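You operate a simulated robot arm through the tools that you are given. There is no shell and no other tool.

The job below is to be done with a simulated robot arm. You get a single attempt, and the scene is never put back.

TASK
Set the low carriage to 90 cm, the middle one to 125 cm.
Fine: clamp both again.

It is judged by the outcome, as a careful person would: the job done as asked, and still so three seconds after it is handed in. It fails if anything else is knocked over, pushed out of place, dropped, spilled or broken.

THE ROBOT
A 6-joint arm with a two-finger parallel gripper, fixed in place. Base frame: the origin is on the floor under the middle of its stand, x ahead of it, y to its left, z up. Units: mm, degrees, N and s.
With the tool pointing down near the work surface it reaches from about 300 to 660 mm from the base axis. Its first joint turns from -115.0 to 115.0 degrees. Payload 3.43 kg.
The tool frame sits at the grasp point between the pads (the TCP): z along the fingers, y along the line on which they close. The tips reach 34 mm beyond it. Largest opening 128 mm; finger width 24, thickness 12; the body of the gripper, 48 by 130 mm, starts 96 mm behind the TCP.
Orientation is that of the tool frame in the base frame, as [roll, pitch, yaw] about the fixed x, y, z axes, in that order (R = Rz(yaw) Ry(pitch) Rx(roll)). With the fingers straight down and closing along the base's y, the tool's x points along the base's -x, its y along +y and its z along -z.

THE INTERFACE
- The arm moves only by the tool drive_tool. Its argument "deltas" is a list of rows, each an object (a shift or turn left out is 0, a gripper value left out holds the last) with "delta_rot": the turn, a rotation vector about the base's x, y, z in degrees, a list of three; "offset": the shift along the base's x, y, z in mm, a list of three; "jaw": the finger opening in mm, from 0 to 128. In form: [{"delta_rot": [rx, ry, rz], "offset": [tx, ty, tz], "jaw": jaw}, ...]. A call has 1 to 20 rows; each row is the pose to reach, as a shift and turn from the pose commanded when the call began. Rows are played at 5 a second. More than 50 mm and 8.6 degrees between two rows, or a gripper value outside its range, and nothing of the call is played. Where a pose cannot be reached the arm comes as near as it can. A force on the tool above 40 N (or 10 N above the force at the start of the call, whichever is more), or a blocked arm, ends the call early, and 0.2 s more pass. Each finger travels about 153 mm/s and halts on what it meets, pressing with about 31 N; the grip force reading is that of the motor and also rises with nothing between the fingers. The clock runs only during rows and for 0.2 s after the last one: add rows that repeat a pose to give the fingers time. It gives the time, the measured TCP pose, the force on the tool (base axes), the opening and the grip force at its end, in the units of the frame above (readings bear some noise), with the torque about the TCP (base axes, N m) and any sound that the robot's microphone picked up, and new pictures: "show" is both (left out), scene, wrist or none.
- Cameras (640 x 400 px; columns grow to the right, rows downward): "scene" is fixed at [398.6, 498.8, 1768.6]; the picture's right is [-1.00, -0.08, 0.00], its down [-0.04, 0.48, -0.88] and it looks along [0.07, -0.87, -0.48] (base axes); focal length 340 px, centre (320, 200). "wrist" rides on the gripper at [76, -11, -160] in the tool frame; the picture's right is [0.15, 0.99, 0.00], its down [-0.88, 0.13, -0.46] and it looks along [-0.45, 0.07, 0.89] (tool axes); focal length 234 px, centre (320, 200). There is no depth. A picture from a camera that has moved, and an enlarged one, comes with that camera's place and axes in the base frame and with its lens.
- slide_trunk(by): slides the trunk up (or, below 0, down) by that many mm; the arm rides with it, the base frame stays. It gives what a move gives, with no picture.
- inspect(camera, box): a new picture of the part [left, top, right, bottom] of that camera's present view, enlarged. No time passes.
- hand_in(): hands the job in; it is judged then, once.

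Nothing tells you positions but the pictures and the camera data. Unless the task says otherwise, let go and move clear before handing in.

The tools are called after "Emit:" as a command line: name --argument value ..., lists and objects as JSON in quotes. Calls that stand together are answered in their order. drive_tool: Moves the arm, as the interface text tells. Its arguments: {"type":"object","properties":{"deltas":{"type":"array"},"show":{"type":"string","enum":["both","scene","wrist","none"]}},"required":["deltas"]} The other tools are called the same way: slide_trunk (by) moves the trunk up or down; inspect (camera, box) takes an enlarged picture of a part of a camera's view; hand_in () hands the job in.

At the start:

```text
time: 0.0
position: [222.3, -303.0, 1409.5]
orientation: [-179.8, -0.2, 180.0]
force: [-0.4, 0.7, -0.6]
ft_torque: [0.02, -0.02, 0.03]
finger_gap: 128.2
finger_force: 0.1
trunk travel left (down, up): [-900.0, 90.0]
```

scene: 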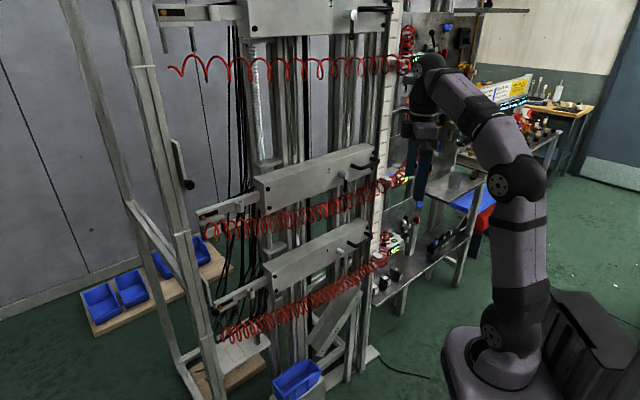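
wrist: 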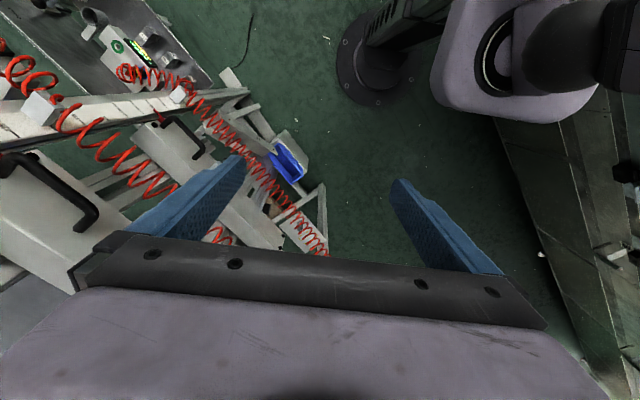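

I see a tall rack with three carriages on vertical rails, each with a black clamp lever and a red coiled hose, and a scale strip beside them. The arm stands to the right. I'll enlarge the pictures first, before moving anything.

Emit:
inspect --camera "scene" --box '[180, 130, 420, 280]'

Emit:
inspect --camera "scene" --box '[180, 220, 420, 370]'

Emit:
inspect --camera "scene" --box '[340, 0, 440, 62]'

Emit:
inspect --camera "scene" --box '[330, 120, 430, 182]'

Emit:
inspect --camera "scene" --box '[330, 210, 430, 272]'

Emit:
inspect --camera "wrist" --box '[0, 0, 340, 280]'

```text
2.67 times, centred on (300, 205) of scene
camera zoom: at [398.6, 498.8, 1768.6], right [-1.0, -0.08, 0.0], down [-0.04, 0.48, -0.88], along [0.07, -0.87, -0.48], focal length 908 px, centre (373, 187)
```

zoom: 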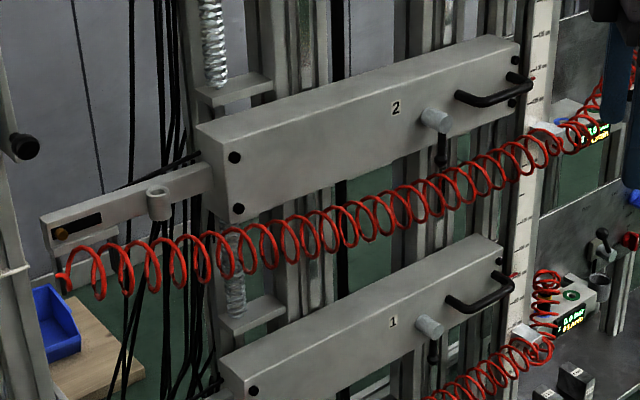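

```text
2.67 times, centred on (300, 295) of scene
camera zoom: at [398.6, 498.8, 1768.6], right [-1.0, -0.08, 0.0], down [-0.04, 0.48, -0.88], along [0.07, -0.87, -0.48], focal length 908 px, centre (373, -53)
```

zoom: 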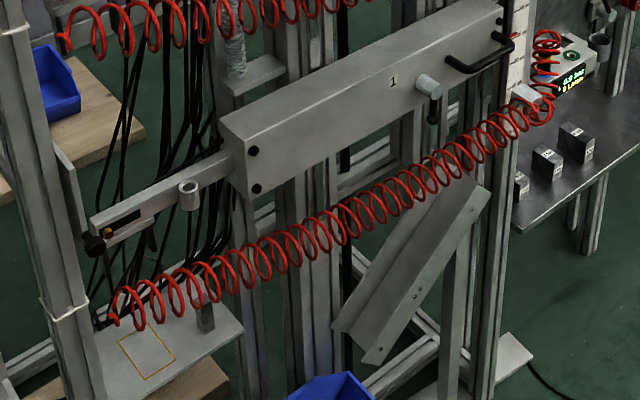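

```text
6.40 times, centred on (390, 31) of scene
camera zoom: at [398.6, 498.8, 1768.6], right [-1.0, -0.08, 0.0], down [-0.04, 0.48, -0.88], along [0.07, -0.87, -0.48], focal length 2178 px, centre (-128, 1282)
```

zoom: 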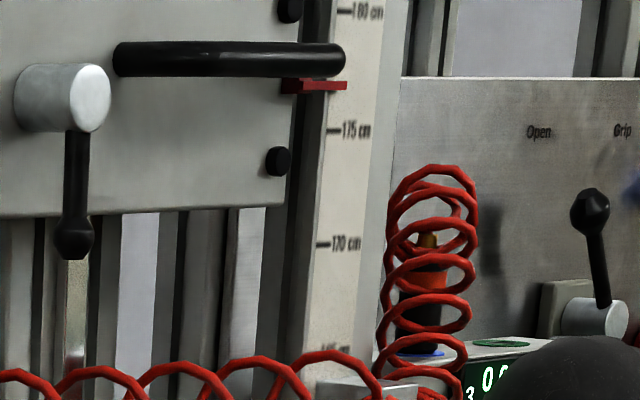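

```text
6.40 times, centred on (380, 151) of scene
camera zoom: at [398.6, 498.8, 1768.6], right [-1.0, -0.08, 0.0], down [-0.04, 0.48, -0.88], along [0.07, -0.87, -0.48], focal length 2178 px, centre (-64, 514)
```

zoom: 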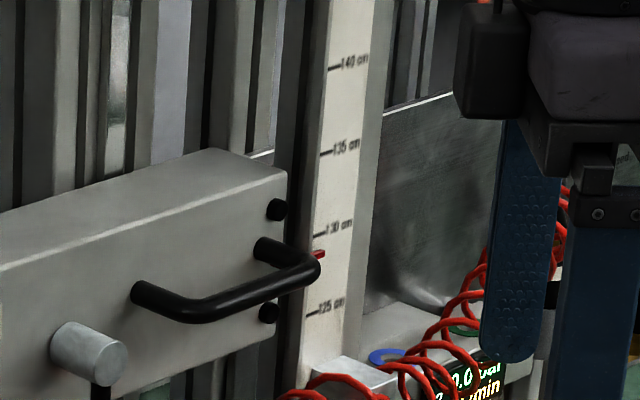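

```text
6.40 times, centred on (380, 241) of scene
camera zoom: at [398.6, 498.8, 1768.6], right [-1.0, -0.08, 0.0], down [-0.04, 0.48, -0.88], along [0.07, -0.87, -0.48], focal length 2178 px, centre (-64, -62)
```

zoom: 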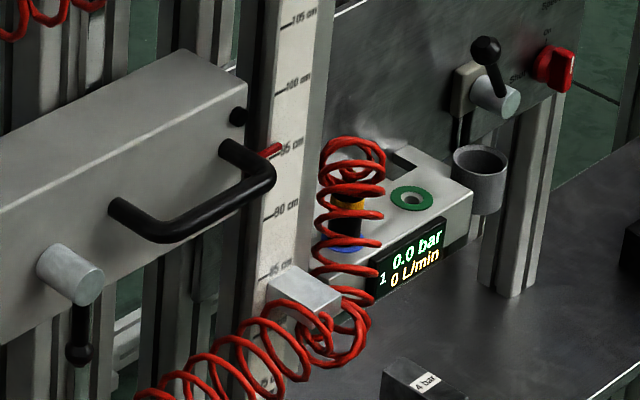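

```text
1.43 times, centred on (170, 140) of wrist
camera zoom: at [145.7, -313.5, 1570.2], right [-0.15, 0.99, 0.0], down [0.88, 0.13, 0.45], along [0.45, 0.07, -0.89], focal length 334 px, centre (534, 286)
```

zoom: 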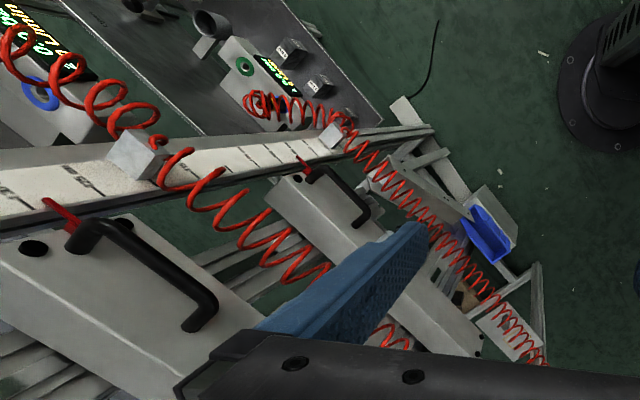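

The pictures so far put the middle carriage's pointer at about (271, -696, 1292), reading about 129 cm. That means the scale counts height above the floor. Next I'll look closely at the levers, handles and the other fittings.

Emit:
inspect --camera "scene" --box '[330, 145, 380, 176]'

Emit:
inspect --camera "scene" --box '[330, 225, 390, 262]'

Emit:
inspect --camera "scene" --box '[365, 140, 397, 160]'

Emit:
inspect --camera "scene" --box '[360, 222, 392, 242]'

Emit:
inspect --camera "scene" --box '[180, 180, 290, 250]'

Emit:
inspect --camera "scene" --box '[190, 260, 300, 330]'

Emit:
inspect --camera "scene" --box '[370, 170, 530, 270]'

Emit:
inspect --camera "scene" --box '[390, 0, 630, 140]'

Emit:
inspect --camera "wrist" --box '[0, 80, 120, 290]'

Emit:
inspect --camera "wrist" --box '[100, 60, 260, 160]'

```text
12.80 times, centred on (355, 160) of scene
camera zoom: at [398.6, 498.8, 1768.6], right [-1.0, -0.08, 0.0], down [-0.04, 0.48, -0.88], along [0.07, -0.87, -0.48], focal length 4357 px, centre (-128, 706)
```

zoom: 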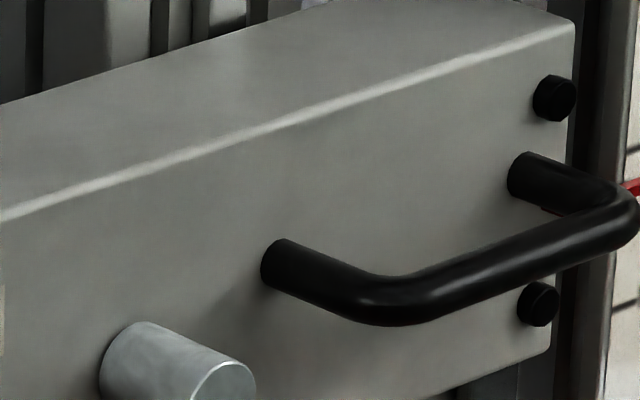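

```text
10.67 times, centred on (360, 244) of scene
camera zoom: at [398.6, 498.8, 1768.6], right [-1.0, -0.08, 0.0], down [-0.04, 0.48, -0.88], along [0.07, -0.87, -0.48], focal length 3630 px, centre (-107, -264)
```

zoom: 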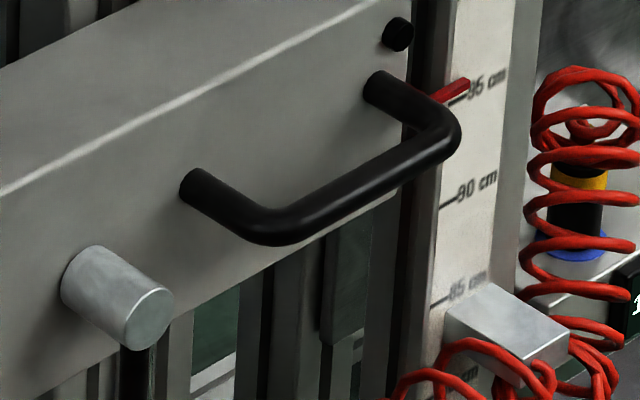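

```text
16.00 times, centred on (381, 150) of scene
camera zoom: at [398.6, 498.8, 1768.6], right [-1.0, -0.08, 0.0], down [-0.04, 0.48, -0.88], along [0.07, -0.87, -0.48], focal length 5446 px, centre (-656, 1000)
```

zoom: 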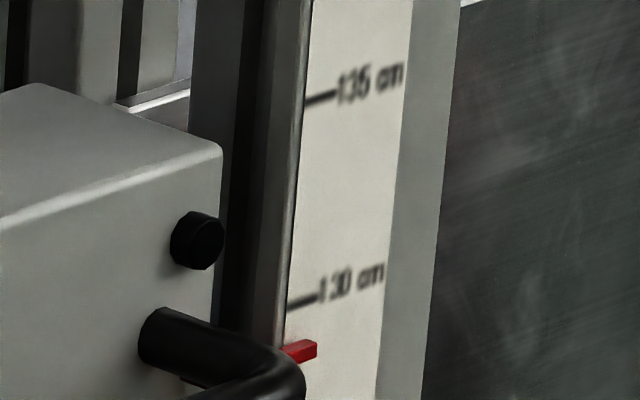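

```text
16.00 times, centred on (376, 232) of scene
camera zoom: at [398.6, 498.8, 1768.6], right [-1.0, -0.08, 0.0], down [-0.04, 0.48, -0.88], along [0.07, -0.87, -0.48], focal length 5446 px, centre (-576, -312)
```

zoom: 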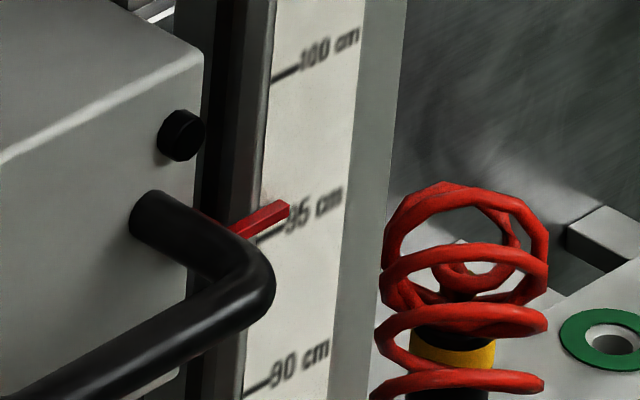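

```text
5.71 times, centred on (235, 215) of scene
camera zoom: at [398.6, 498.8, 1768.6], right [-1.0, -0.08, 0.0], down [-0.04, 0.48, -0.88], along [0.07, -0.87, -0.48], focal length 1945 px, centre (806, 114)
```

zoom: 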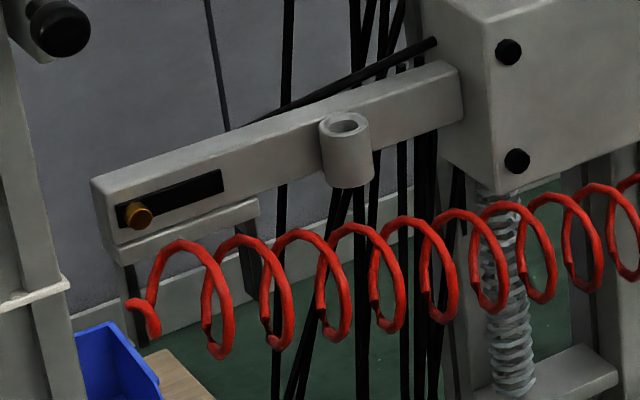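

```text
5.71 times, centred on (245, 295) of scene
camera zoom: at [398.6, 498.8, 1768.6], right [-1.0, -0.08, 0.0], down [-0.04, 0.48, -0.88], along [0.07, -0.87, -0.48], focal length 1945 px, centre (749, -343)
```

zoom: 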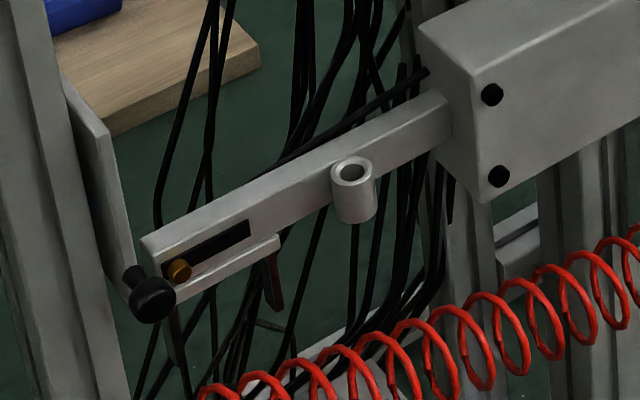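

```text
4.00 times, centred on (450, 220) of scene
camera zoom: at [398.6, 498.8, 1768.6], right [-1.0, -0.08, 0.0], down [-0.04, 0.48, -0.88], along [0.07, -0.87, -0.48], focal length 1361 px, centre (-200, 120)
```

zoom: 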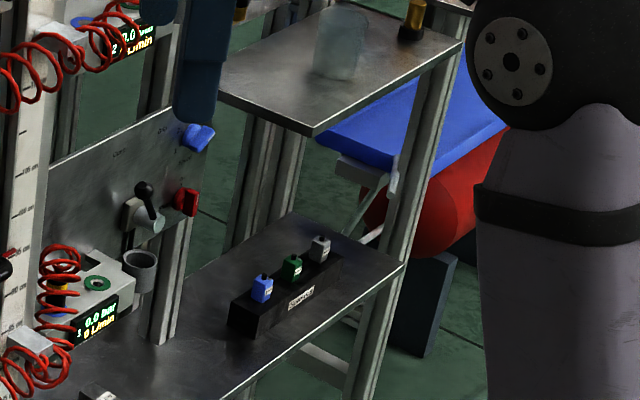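

```text
2.67 times, centred on (510, 70) of scene
camera zoom: at [398.6, 498.8, 1768.6], right [-1.0, -0.08, 0.0], down [-0.04, 0.48, -0.88], along [0.07, -0.87, -0.48], focal length 908 px, centre (-187, 547)
```

zoom: 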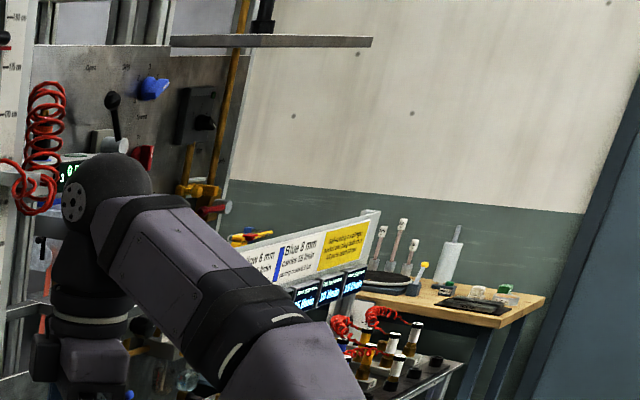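

```text
1.90 times, centred on (60, 185) of wrist
camera zoom: at [145.7, -313.5, 1570.2], right [-0.15, 0.99, 0.0], down [0.88, 0.13, 0.45], along [0.45, 0.07, -0.89], focal length 446 px, centre (815, 229)
```

zoom: 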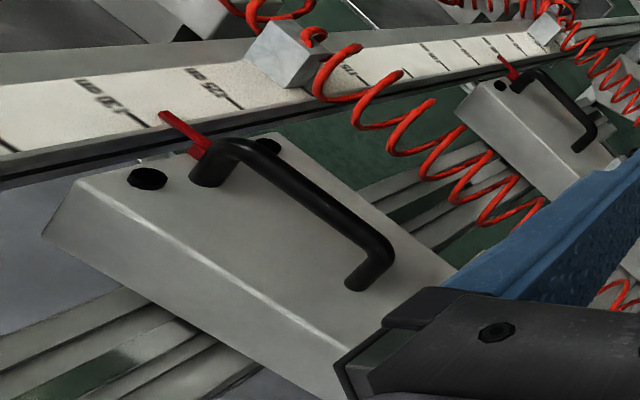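

```text
4.00 times, centred on (180, 110) of wrist
camera zoom: at [145.7, -313.5, 1570.2], right [-0.15, 0.99, 0.0], down [0.88, 0.13, 0.45], along [0.45, 0.07, -0.89], focal length 937 px, centre (880, 560)
```

zoom: 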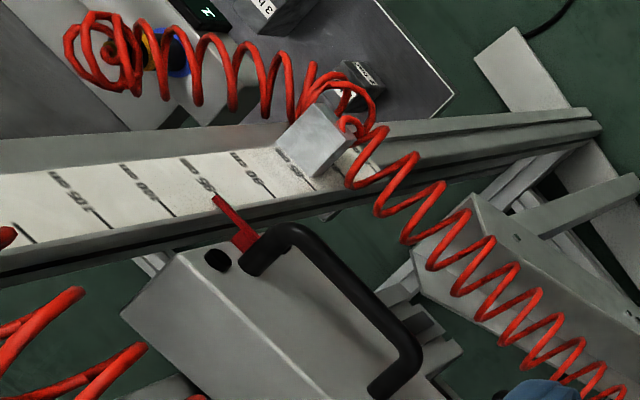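

The rack is turned about 41° from my axes, so its faces point back toward the robot. The middle handle's bar runs roughly from (282, -654) to (348, -597) at z ≈ 1298. I'll turn the tool to match the rack while still clear of it.

Emit:
drive_tool --deltas '[{"delta_rot": [0, 0, 8.2]}, {"delta_rot": [0, 0, 16.4]}, {"delta_rot": [0, 0, 24.6]}, {"delta_rot": [0, 0, 32.8]}, {"delta_rot": [0, 0, 41]}, {"delta_rot": [0, 0, 41]}]'

```text
time: 1.4
position: [221.2, -302.4, 1410.1]
orientation: [-179.9, -0.2, -138.8]
force: [0.4, 0.3, 0.1]
ft_torque: [-0.04, -0.01, -0.02]
finger_gap: 127.8
finger_force: 0.1
trunk travel left (down, up): [-900.0, 90.0]
camera wrist: at [171.1, -360.6, 1569.6], right [-0.76, 0.65, 0.0], down [0.58, 0.68, 0.45], along [0.29, 0.34, -0.89], focal length 234 px, centre (320, 200)
```

scene: 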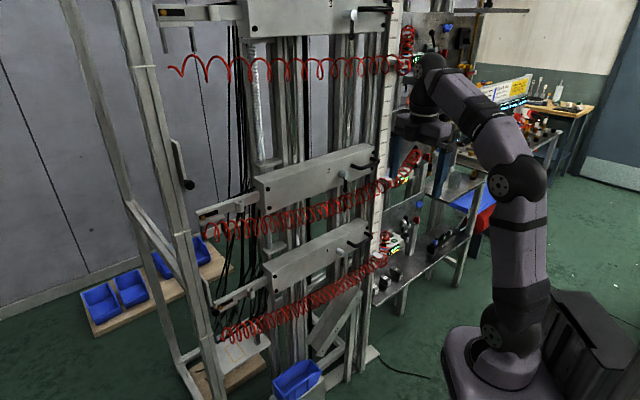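
wrist: 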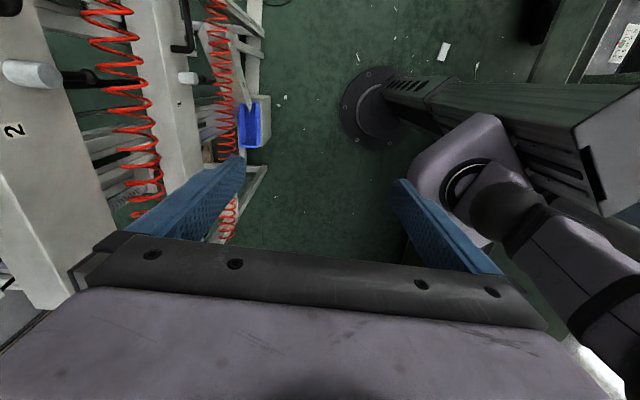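

Emit:
inspect --camera "wrist" --box '[0, 0, 260, 160]'

Emit:
inspect --camera "wrist" --box '[0, 30, 160, 130]'

```text
2.46 times, centred on (130, 80) of wrist
camera zoom: at [171.1, -360.6, 1569.6], right [-0.76, 0.65, 0.0], down [0.58, 0.68, 0.45], along [0.29, 0.34, -0.89], focal length 576 px, centre (788, 495)
```

zoom: 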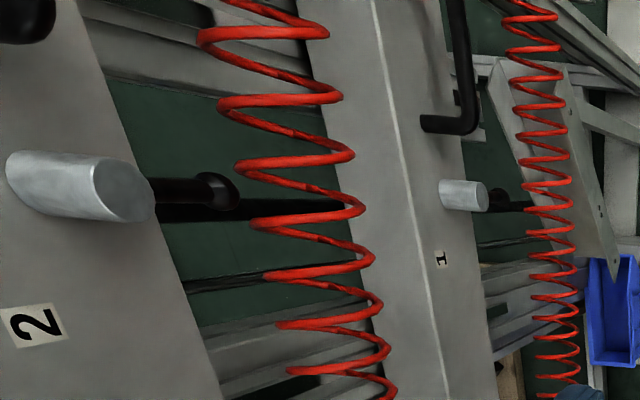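

```text
4.00 times, centred on (80, 80) of wrist
camera zoom: at [171.1, -360.6, 1569.6], right [-0.76, 0.65, 0.0], down [0.58, 0.68, 0.45], along [0.29, 0.34, -0.89], focal length 937 px, centre (1280, 680)
```

zoom: 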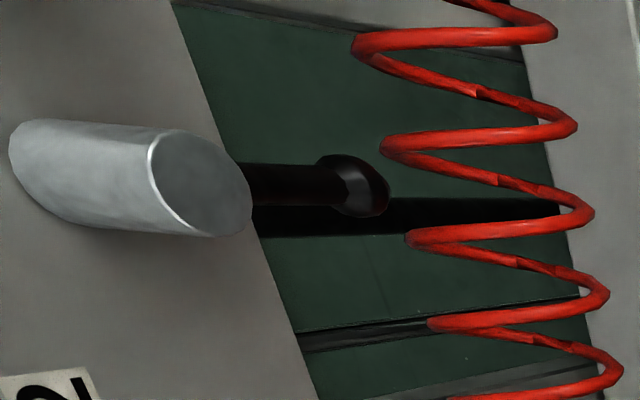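

Emit:
inspect --camera "scene" --box '[240, 30, 340, 180]'

Emit:
inspect --camera "scene" --box '[250, 190, 370, 265]'

Emit:
inspect --camera "scene" --box '[240, 0, 400, 100]'

Emit:
inspect --camera "scene" --box '[290, 260, 390, 400]'

```text
2.67 times, centred on (290, 105) of scene
camera zoom: at [398.6, 498.8, 1768.6], right [-1.0, -0.08, 0.0], down [-0.04, 0.48, -0.88], along [0.07, -0.87, -0.48], focal length 908 px, centre (400, 453)
```

zoom: 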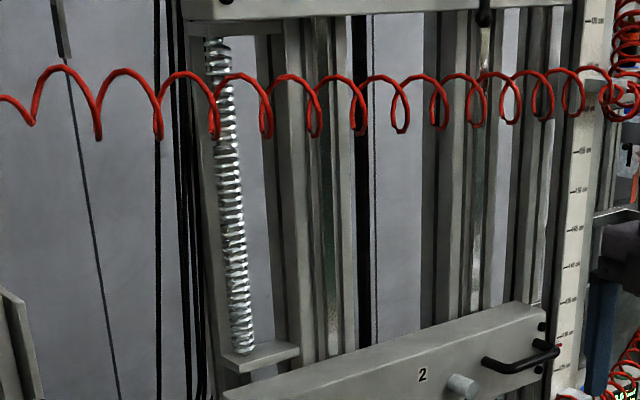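

```text
5.33 times, centred on (310, 228) of scene
camera zoom: at [398.6, 498.8, 1768.6], right [-1.0, -0.08, 0.0], down [-0.04, 0.48, -0.88], along [0.07, -0.87, -0.48], focal length 1815 px, centre (373, 53)
```

zoom: 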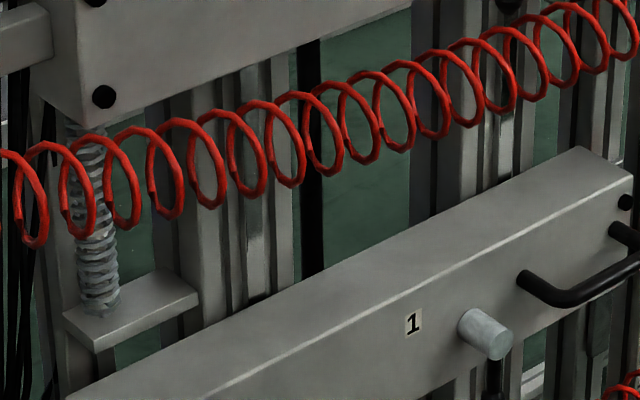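

```text
4.00 times, centred on (320, 50) of scene
camera zoom: at [398.6, 498.8, 1768.6], right [-1.0, -0.08, 0.0], down [-0.04, 0.48, -0.88], along [0.07, -0.87, -0.48], focal length 1361 px, centre (320, 800)
```

zoom: 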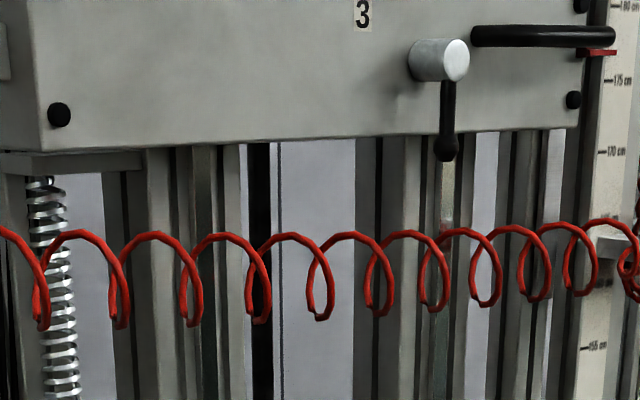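

```text
2.86 times, centred on (340, 330) of scene
camera zoom: at [398.6, 498.8, 1768.6], right [-1.0, -0.08, 0.0], down [-0.04, 0.48, -0.88], along [0.07, -0.87, -0.48], focal length 972 px, centre (263, -171)
```

zoom: 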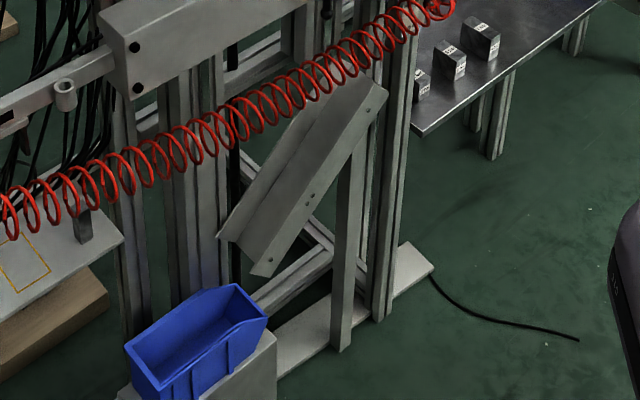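

The middle clamp is a grey hub sticking out of the face, with its end near (392, -559, 1280). A black lever hangs straight down from it, ball at z ≈ 1227, and the red hose runs just below that. I'll tilt the tool level to face the rack, at a safe distance.

Emit:
drive_tool --deltas '[{"delta_rot": [-6.15, -5.39, 0], "offset": [4, -17, -4]}, {"delta_rot": [-12.3, -10.78, 0], "offset": [9, -35, -8]}, {"delta_rot": [-18.46, -16.17, 0], "offset": [13, -53, -12]}, {"delta_rot": [-24.6, -21.56, 0], "offset": [18, -70, -16]}, {"delta_rot": [-30.77, -26.95, 0], "offset": [22, -88, -20]}, {"delta_rot": [-36.9, -32.3, 0], "offset": [27, -105, -24]}, {"delta_rot": [-43.1, -37.7, 0], "offset": [31, -123, -28]}, {"delta_rot": [-49.2, -43.1, 0], "offset": [36, -140, -32]}, {"delta_rot": [-55.4, -48.5, 0], "offset": [40, -158, -36]}, {"delta_rot": [-61.5, -53.9, 0], "offset": [45, -175, -40]}, {"delta_rot": [-67.7, -59.3, 0], "offset": [49, -193, -44]}, {"delta_rot": [-67.7, -59.3, 0], "offset": [49, -193, -44]}]'

```text
time: 4.0
position: [292.0, -479.2, 1494.4]
orientation: [-98.2, 1.2, -139.7]
force: [0.0, -0.6, 0.5]
ft_torque: [-0.02, 0.02, 0.0]
finger_gap: 128.1
finger_force: 0.1
out of reach, approached as far as the arm can: row 9, 10, 11, 12
trunk travel left (down, up): [-900.0, 90.0]
camera wrist: at [131.1, -408.8, 1527.0], right [-0.19, 0.03, -0.98], down [0.37, 0.93, -0.05], along [0.91, -0.37, -0.18], focal length 234 px, centre (320, 200)
```

scene: 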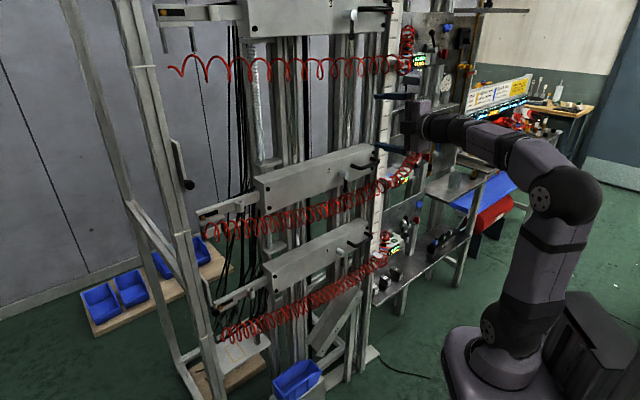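
wrist: 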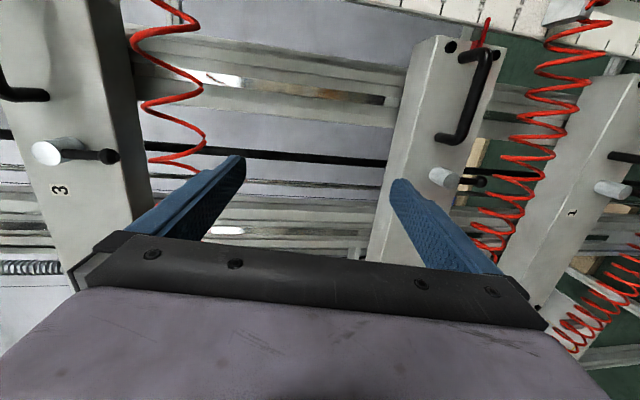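

The arm couldn't reach that level pose with the trunk this high. It's well clear of the rack, so I'll lower the trunk to bring the shoulder nearer working height.

Emit:
slide_trunk --by -180

Emit:
drive_tool --deltas '[{"offset": [0, 0, 0]}]'

```text
time: 6.0
position: [290.5, -478.3, 1315.1]
orientation: [-98.1, 1.3, -139.8]
force: [0.2, -0.1, 0.0]
ft_torque: [0.02, 0.02, -0.02]
finger_gap: 128.0
finger_force: 0.0
trunk travel left (down, up): [-720.0, 270.0]
```

```text
time: 6.4
position: [291.3, -478.4, 1314.5]
orientation: [-98.2, 1.4, -139.9]
force: [-0.1, 0.3, 0.7]
ft_torque: [0.02, 0.04, -0.01]
finger_gap: 127.9
finger_force: 0.0
trunk travel left (down, up): [-720.0, 270.0]
camera wrist: at [131.2, -409.2, 1346.6], right [-0.19, 0.03, -0.98], down [0.37, 0.93, -0.04], along [0.91, -0.37, -0.18], focal length 234 px, centre (320, 200)
```

scene: 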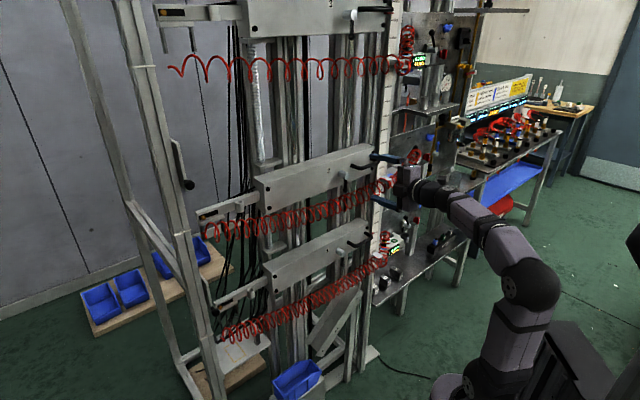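
wrist: 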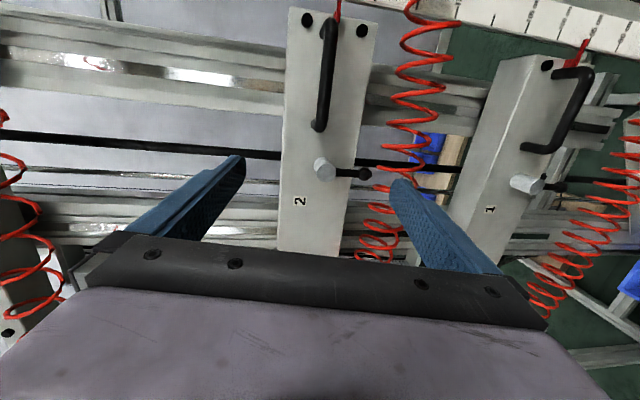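

Emit:
inspect --camera "wrist" --box '[270, 0, 430, 100]'

Emit:
inspect --camera "wrist" --box '[270, 120, 430, 220]'

Emit:
inspect --camera "wrist" --box '[480, 20, 640, 220]'

```text
4.00 times, centred on (350, 50) of wrist
camera zoom: at [131.2, -409.2, 1346.6], right [-0.19, 0.03, -0.98], down [0.37, 0.93, -0.04], along [0.91, -0.37, -0.18], focal length 937 px, centre (200, 800)
```

zoom: 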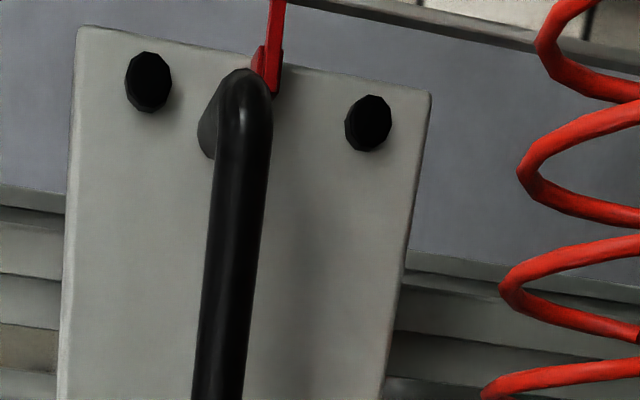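

```text
4.00 times, centred on (350, 170) of wrist
camera zoom: at [131.2, -409.2, 1346.6], right [-0.19, 0.03, -0.98], down [0.37, 0.93, -0.04], along [0.91, -0.37, -0.18], focal length 937 px, centre (200, 320)
```

zoom: 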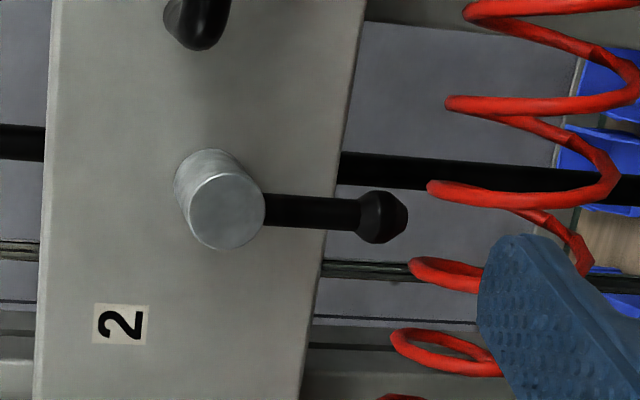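

```text
2.00 times, centred on (560, 120) of wrist
camera zoom: at [131.2, -409.2, 1346.6], right [-0.19, 0.03, -0.98], down [0.37, 0.93, -0.04], along [0.91, -0.37, -0.18], focal length 468 px, centre (-160, 360)
```

zoom: 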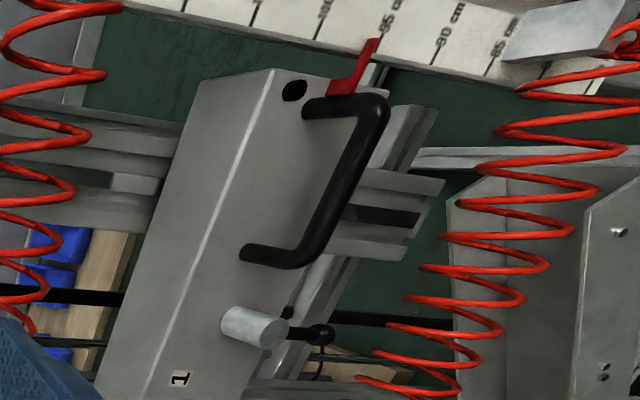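

Now I have a clear view of both clamps: each lever hangs straight down from its hub at mid-height of the carriage, with the handle to its right. I'll drop the trunk a bit more, then level the tool.

Emit:
slide_trunk --by -150

Emit:
drive_tool --deltas '[{"delta_rot": [-3.5, -2.2, 0.75], "jaw": 60}, {"delta_rot": [-7.05, -4.33, 1.5], "jaw": 0}, {"delta_rot": [-7.05, -4.33, 1.5], "jaw": 0}, {"delta_rot": [-7.05, -4.33, 1.5], "jaw": 0}]'

```text
time: 8.2
position: [291.9, -479.1, 1164.4]
orientation: [-98.2, 1.3, -139.8]
force: [-1.0, -0.2, -1.3]
ft_torque: [0.01, 0.01, -0.01]
finger_gap: 127.8
finger_force: 0.1
trunk travel left (down, up): [-570.0, 420.0]
```

```text
time: 9.2
position: [291.1, -480.8, 1164.6]
orientation: [-98.3, 1.3, -139.8]
force: [0.0, -0.5, 0.3]
ft_torque: [-0.02, -0.02, 0.03]
finger_gap: 0.0
finger_force: 30.6
out of reach, approached as far as the arm can: row 1, 2, 3, 4
trunk travel left (down, up): [-570.0, 420.0]
camera wrist: at [131.2, -409.3, 1196.6], right [-0.19, 0.03, -0.98], down [0.37, 0.93, -0.04], along [0.91, -0.37, -0.18], focal length 234 px, centre (320, 200)
```

scene: 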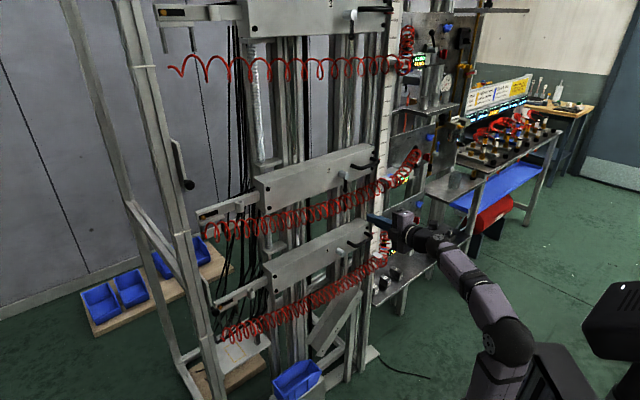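
wrist: 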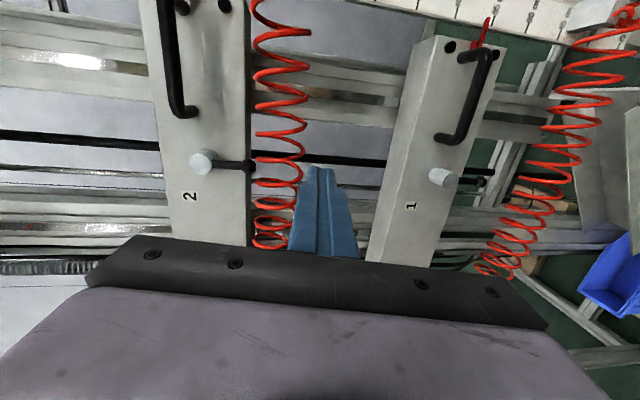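

Emit:
inspect --camera "scene" --box '[380, 190, 640, 400]'

```text
1.90 times, centred on (510, 295) of scene
camera zoom: at [398.6, 498.8, 1768.6], right [-1.0, -0.08, 0.0], down [-0.04, 0.48, -0.88], along [0.07, -0.87, -0.48], focal length 648 px, centre (-42, 19)
```

zoom: 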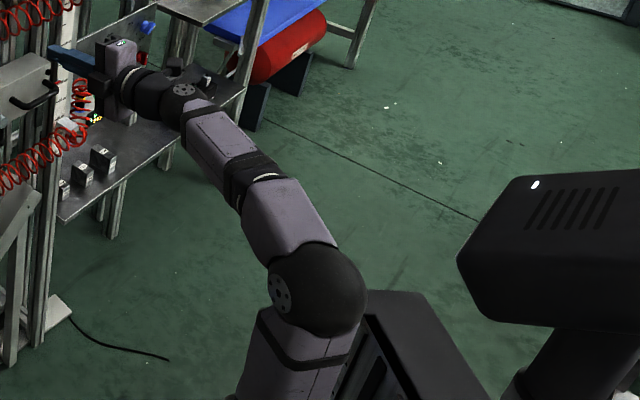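

The limit is the elbow: with the tool level, the wrist has to sit well above the shoulder. I'll raise the tool to lever height, level it there, and stand off to the left of the middle lever with the fingers closed.

Emit:
drive_tool --deltas '[{"offset": [10, 3, 38]}, {"offset": [25, 8, 77], "delta_rot": [-2, -1.2, 0.4]}, {"offset": [45, 13, 77], "delta_rot": [-4.5, -2.8, 1.0]}, {"offset": [62, 18, 77], "delta_rot": [-7.05, -4.33, 1.5]}, {"offset": [62, 18, 77], "delta_rot": [-7.05, -4.33, 1.5]}]'

```text
time: 10.3
position: [354.6, -462.5, 1241.7]
orientation: [-90.0, -0.1, -138.3]
force: [0.3, 0.3, 0.5]
ft_torque: [0.01, 0.0, -0.01]
finger_gap: 0.0
finger_force: 31.3
trunk travel left (down, up): [-570.0, 420.0]
camera wrist: at [190.9, -393.0, 1253.0], right [-0.11, -0.1, -0.99], down [0.35, 0.93, -0.13], along [0.93, -0.36, -0.07], focal length 234 px, centre (320, 200)
```

scene: 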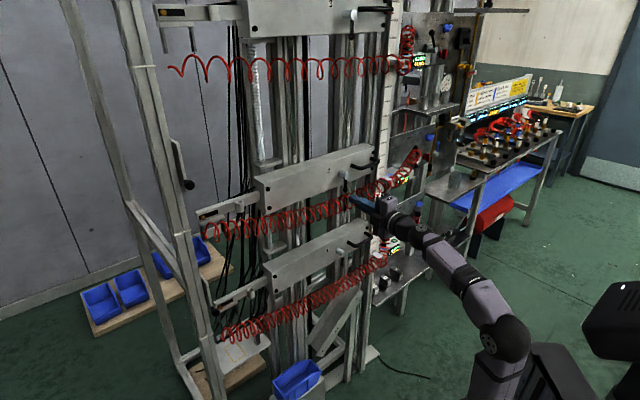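
wrist: 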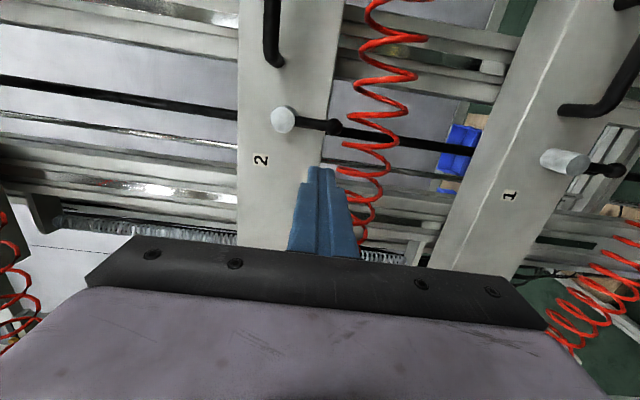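

Emit:
inspect --camera "wrist" --box '[230, 60, 390, 260]'

Emit:
inspect --camera "scene" --box '[330, 160, 430, 222]'

```text
2.00 times, centred on (310, 160) of wrist
camera zoom: at [190.9, -393.0, 1253.0], right [-0.11, -0.1, -0.99], down [0.35, 0.93, -0.13], along [0.93, -0.36, -0.07], focal length 468 px, centre (340, 280)
```

zoom: 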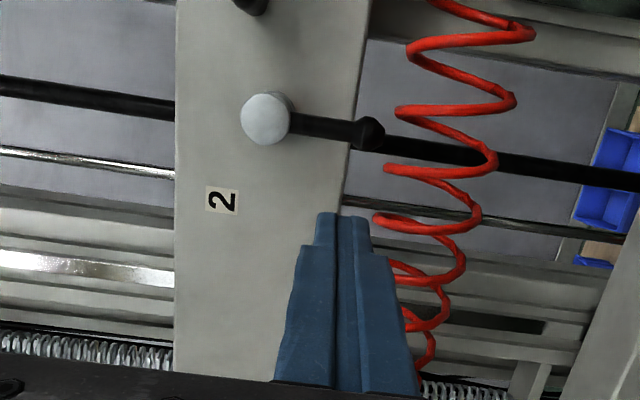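

```text
6.40 times, centred on (380, 191) of scene
camera zoom: at [398.6, 498.8, 1768.6], right [-1.0, -0.08, 0.0], down [-0.04, 0.48, -0.88], along [0.07, -0.87, -0.48], focal length 2178 px, centre (-64, 258)
```

zoom: 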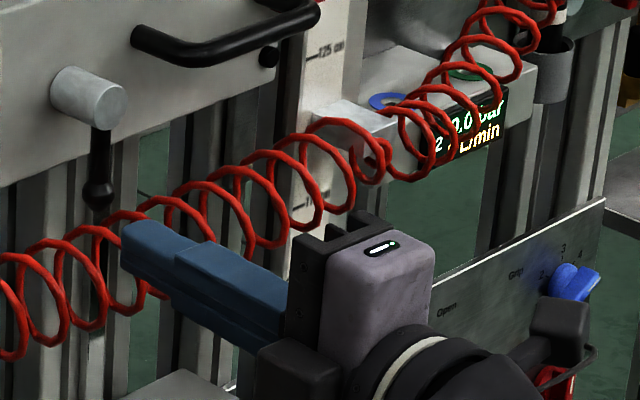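

The tool is level and square to the rack. The closed fingers are about 33 mm left of the middle lever and clear of the hub and the hose. I'll move straight in beside the lever.

Emit:
drive_tool --deltas '[{"offset": [16.6, -18.7, 0]}, {"offset": [33.2, -37.4, 0]}, {"offset": [49.8, -56.1, 0]}, {"offset": [49.8, -56.1, 0]}]'

```text
time: 11.3
position: [404.2, -518.9, 1241.4]
orientation: [-89.9, 0.0, -138.3]
force: [0.5, -0.4, -0.3]
ft_torque: [-0.04, 0.04, 0.04]
finger_gap: 0.0
finger_force: 31.4
trunk travel left (down, up): [-570.0, 420.0]
camera wrist: at [239.9, -449.8, 1252.6], right [-0.11, -0.1, -0.99], down [0.35, 0.93, -0.13], along [0.93, -0.36, -0.07], focal length 234 px, centre (320, 200)
```

scene: 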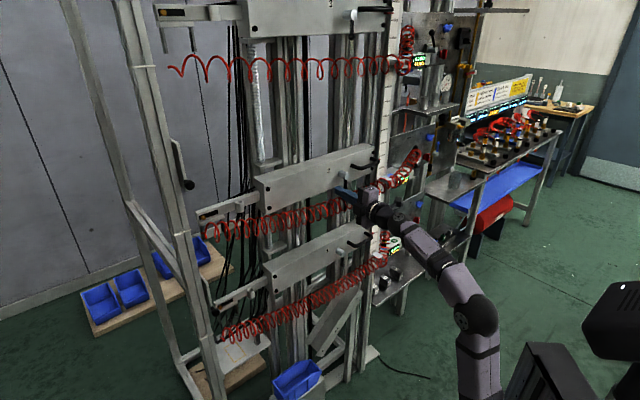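
wrist: 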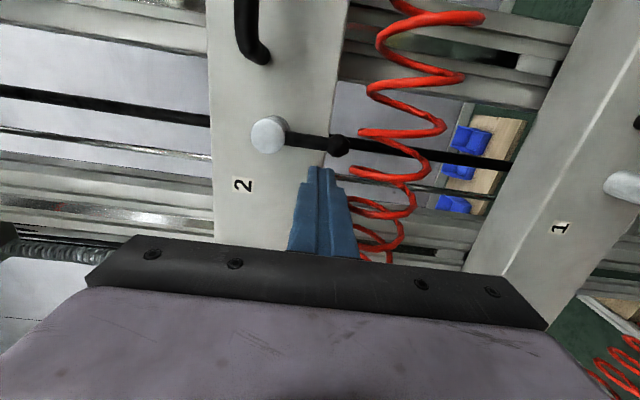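

Emit:
drive_tool --deltas '[{"offset": [-6, -5.3, 0]}, {"offset": [-9, -8, 0]}, {"offset": [-11.2, -10, 0]}, {"offset": [-13.5, -12, 0]}, {"offset": [-15, -13.3, 0]}, {"offset": [-15, -13.3, 0]}]'

Emit:
inspect --camera "wrist" --box '[230, 80, 390, 180]'

```text
time: 12.8
position: [393.0, -526.8, 1241.2]
orientation: [-90.1, -0.3, -137.9]
force: [15.0, 10.6, 1.7]
ft_torque: [0.06, -0.14, 0.43]
finger_gap: 0.0
finger_force: 30.9
trunk travel left (down, up): [-570.0, 420.0]
camera wrist: at [228.9, -459.5, 1253.1], right [-0.11, -0.1, -0.99], down [0.35, 0.93, -0.13], along [0.93, -0.36, -0.07], focal length 234 px, centre (320, 200)
```

scene: 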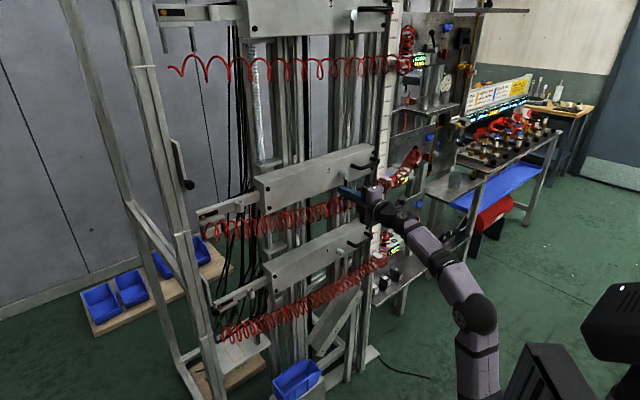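
wrist: 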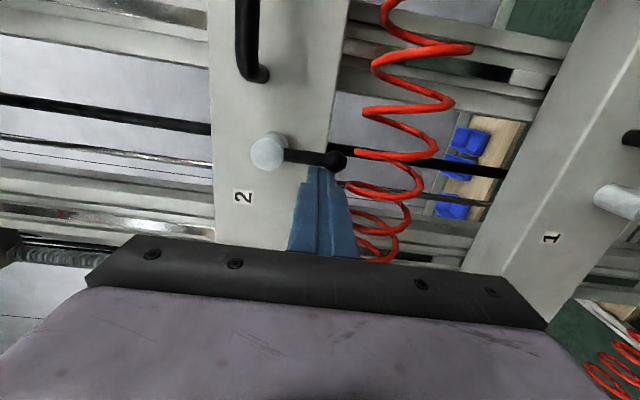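

```text
4.00 times, centred on (310, 130) of wrist
camera zoom: at [228.9, -459.5, 1253.1], right [-0.11, -0.1, -0.99], down [0.35, 0.93, -0.13], along [0.93, -0.36, -0.07], focal length 937 px, centre (360, 480)
```

zoom: 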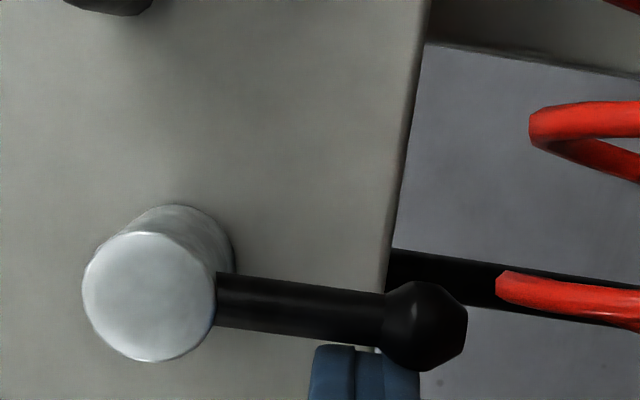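

Emit:
drive_tool --deltas '[{"offset": [-2.2, -2, 0]}, {"offset": [-4.5, -4, 0]}, {"offset": [-6.7, -6, 0]}, {"offset": [-6.7, -6, 0]}]' --show "wrist"

Emit:
inspect --camera "wrist" --box '[230, 80, 390, 180]'

```text
time: 13.8
position: [391.8, -527.2, 1241.5]
orientation: [-90.3, -0.4, -137.1]
force: [24.8, 20.1, 4.2]
ft_torque: [0.05, -0.24, 0.78]
finger_gap: 0.1
finger_force: 30.7
trunk travel left (down, up): [-570.0, 420.0]
camera wrist: at [227.3, -462.1, 1253.3], right [-0.11, -0.1, -0.99], down [0.33, 0.93, -0.14], along [0.94, -0.35, -0.07], focal length 234 px, centre (320, 200)
```

wrist: 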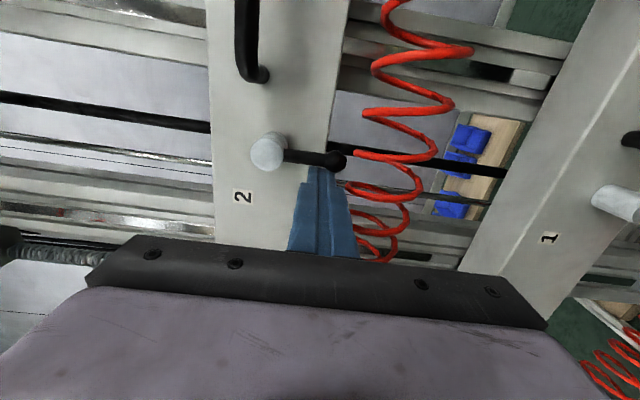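

```text
4.00 times, centred on (310, 130) of wrist
camera zoom: at [227.3, -462.1, 1253.3], right [-0.11, -0.1, -0.99], down [0.33, 0.93, -0.14], along [0.94, -0.35, -0.07], focal length 937 px, centre (360, 480)
```

zoom: 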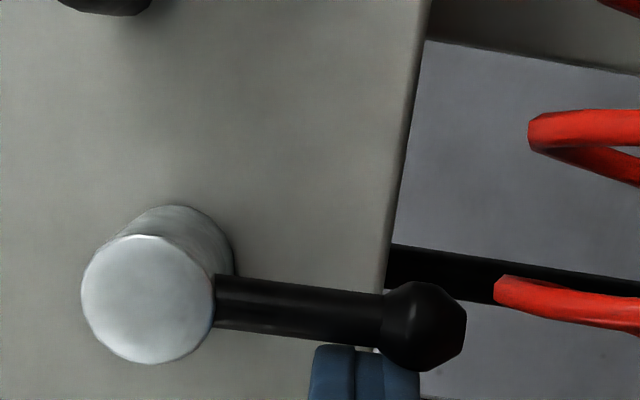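

The lever doesn't move toward the handle even with about 32 N on it, so it's against its stop that way. I'll back off and try the other direction, approaching from the handle side.

Emit:
drive_tool --deltas '[{"offset": [9.7, 8.6, 0]}, {"offset": [-12.2, 33.5, 0]}, {"offset": [-34.1, 58.4, 0]}, {"offset": [-52.8, 41.8, 0]}, {"offset": [-71.5, 25.2, 0]}, {"offset": [-57, 8.8, 0]}, {"offset": [-42.5, -7.6, 0]}, {"offset": [-27.7, -24.2, 0]}, {"offset": [-27.7, -24.2, 0]}]'

Emit:
inspect --camera "wrist" --box '[230, 80, 390, 180]'

```text
time: 15.8
position: [354.6, -561.1, 1241.7]
orientation: [-90.0, -0.1, -138.2]
force: [0.2, 0.2, 0.6]
ft_torque: [-0.02, 0.01, 0.0]
finger_gap: 0.0
finger_force: 31.5
trunk travel left (down, up): [-570.0, 420.0]
camera wrist: at [191.5, -491.9, 1253.5], right [-0.11, -0.1, -0.99], down [0.35, 0.93, -0.13], along [0.93, -0.36, -0.07], focal length 234 px, centre (320, 200)
```

scene: 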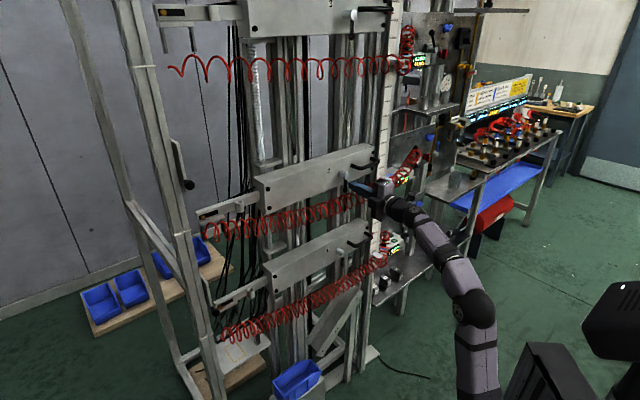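
wrist: 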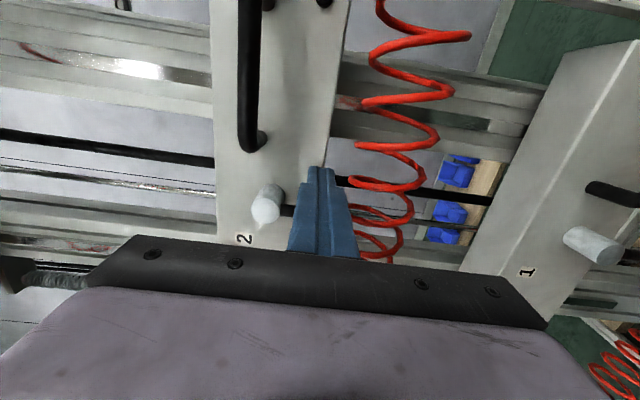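

```text
4.00 times, centred on (310, 130) of wrist
camera zoom: at [191.5, -491.9, 1253.5], right [-0.11, -0.1, -0.99], down [0.35, 0.93, -0.13], along [0.93, -0.36, -0.07], focal length 937 px, centre (360, 480)
```

zoom: 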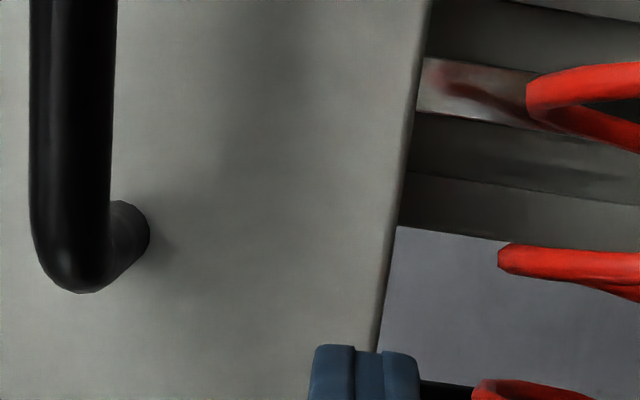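

Emit:
drive_tool --deltas '[{"offset": [6, 5.3, 0]}, {"offset": [9, 8, 0]}, {"offset": [11.2, 10, 0]}, {"offset": [13.5, 12, 0]}, {"offset": [15.7, 14, 0]}, {"offset": [15.7, 14, 0]}]' --show "wrist"

Emit:
inspect --camera "scene" --box '[330, 130, 410, 230]'

```text
time: 17.1
position: [370.2, -547.3, 1241.9]
orientation: [-90.0, -0.1, -138.2]
force: [-0.8, 0.5, -1.2]
ft_torque: [0.04, 0.03, 0.01]
finger_gap: 0.0
finger_force: 31.0
trunk travel left (down, up): [-570.0, 420.0]
camera wrist: at [206.1, -478.4, 1252.4], right [-0.11, -0.1, -0.99], down [0.35, 0.93, -0.13], along [0.93, -0.36, -0.07], focal length 234 px, centre (320, 200)
```

wrist: 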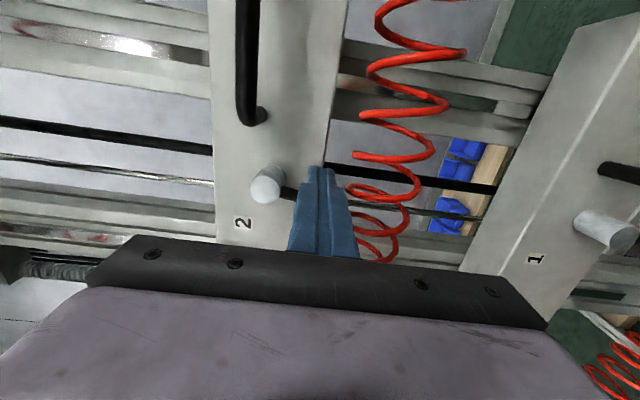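

```text
4.00 times, centred on (370, 180) of scene
camera zoom: at [398.6, 498.8, 1768.6], right [-1.0, -0.08, 0.0], down [-0.04, 0.48, -0.88], along [0.07, -0.87, -0.48], focal length 1361 px, centre (120, 280)
```

zoom: 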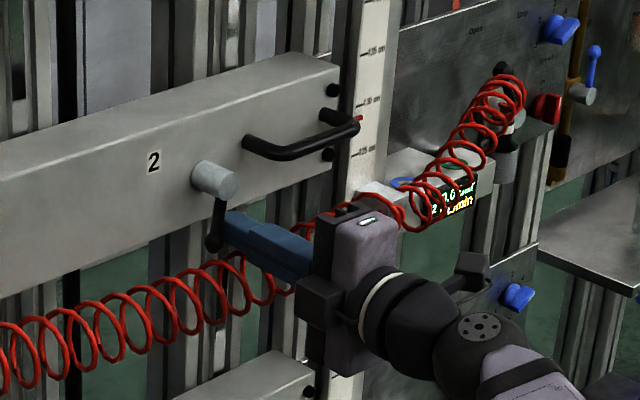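

Emit:
drive_tool --deltas '[{"offset": [2.2, 2, 0]}, {"offset": [4.5, 4, 0]}, {"offset": [6.7, 6, 0]}, {"offset": [6.7, 6, 0]}]' --show "wrist"

Emit:
inspect --camera "scene" --box '[330, 150, 390, 200]'

```text
time: 18.1
position: [375.7, -541.1, 1241.7]
orientation: [-90.0, -0.1, -138.3]
force: [-0.6, -2.2, 0.5]
ft_torque: [-0.02, -0.03, -0.05]
finger_gap: 0.0
finger_force: 31.5
trunk travel left (down, up): [-570.0, 420.0]
camera wrist: at [212.0, -472.6, 1253.1], right [-0.11, -0.1, -0.99], down [0.35, 0.93, -0.13], along [0.93, -0.36, -0.07], focal length 234 px, centre (320, 200)
```

wrist: 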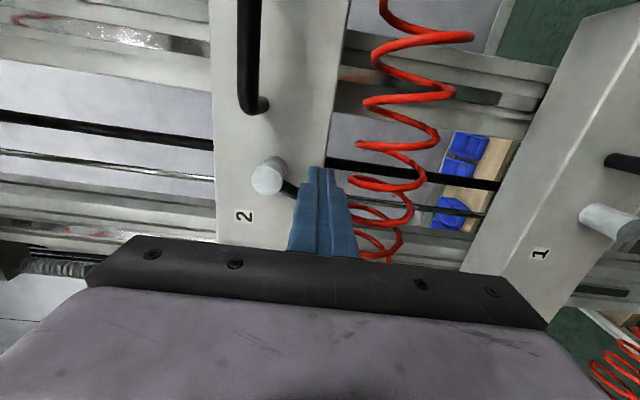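

```text
8.00 times, centred on (360, 175) of scene
camera zoom: at [398.6, 498.8, 1768.6], right [-1.0, -0.08, 0.0], down [-0.04, 0.48, -0.88], along [0.07, -0.87, -0.48], focal length 2723 px, centre (0, 400)
```

zoom: 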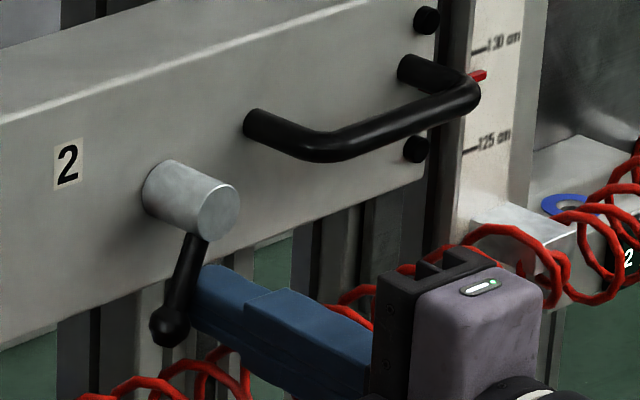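

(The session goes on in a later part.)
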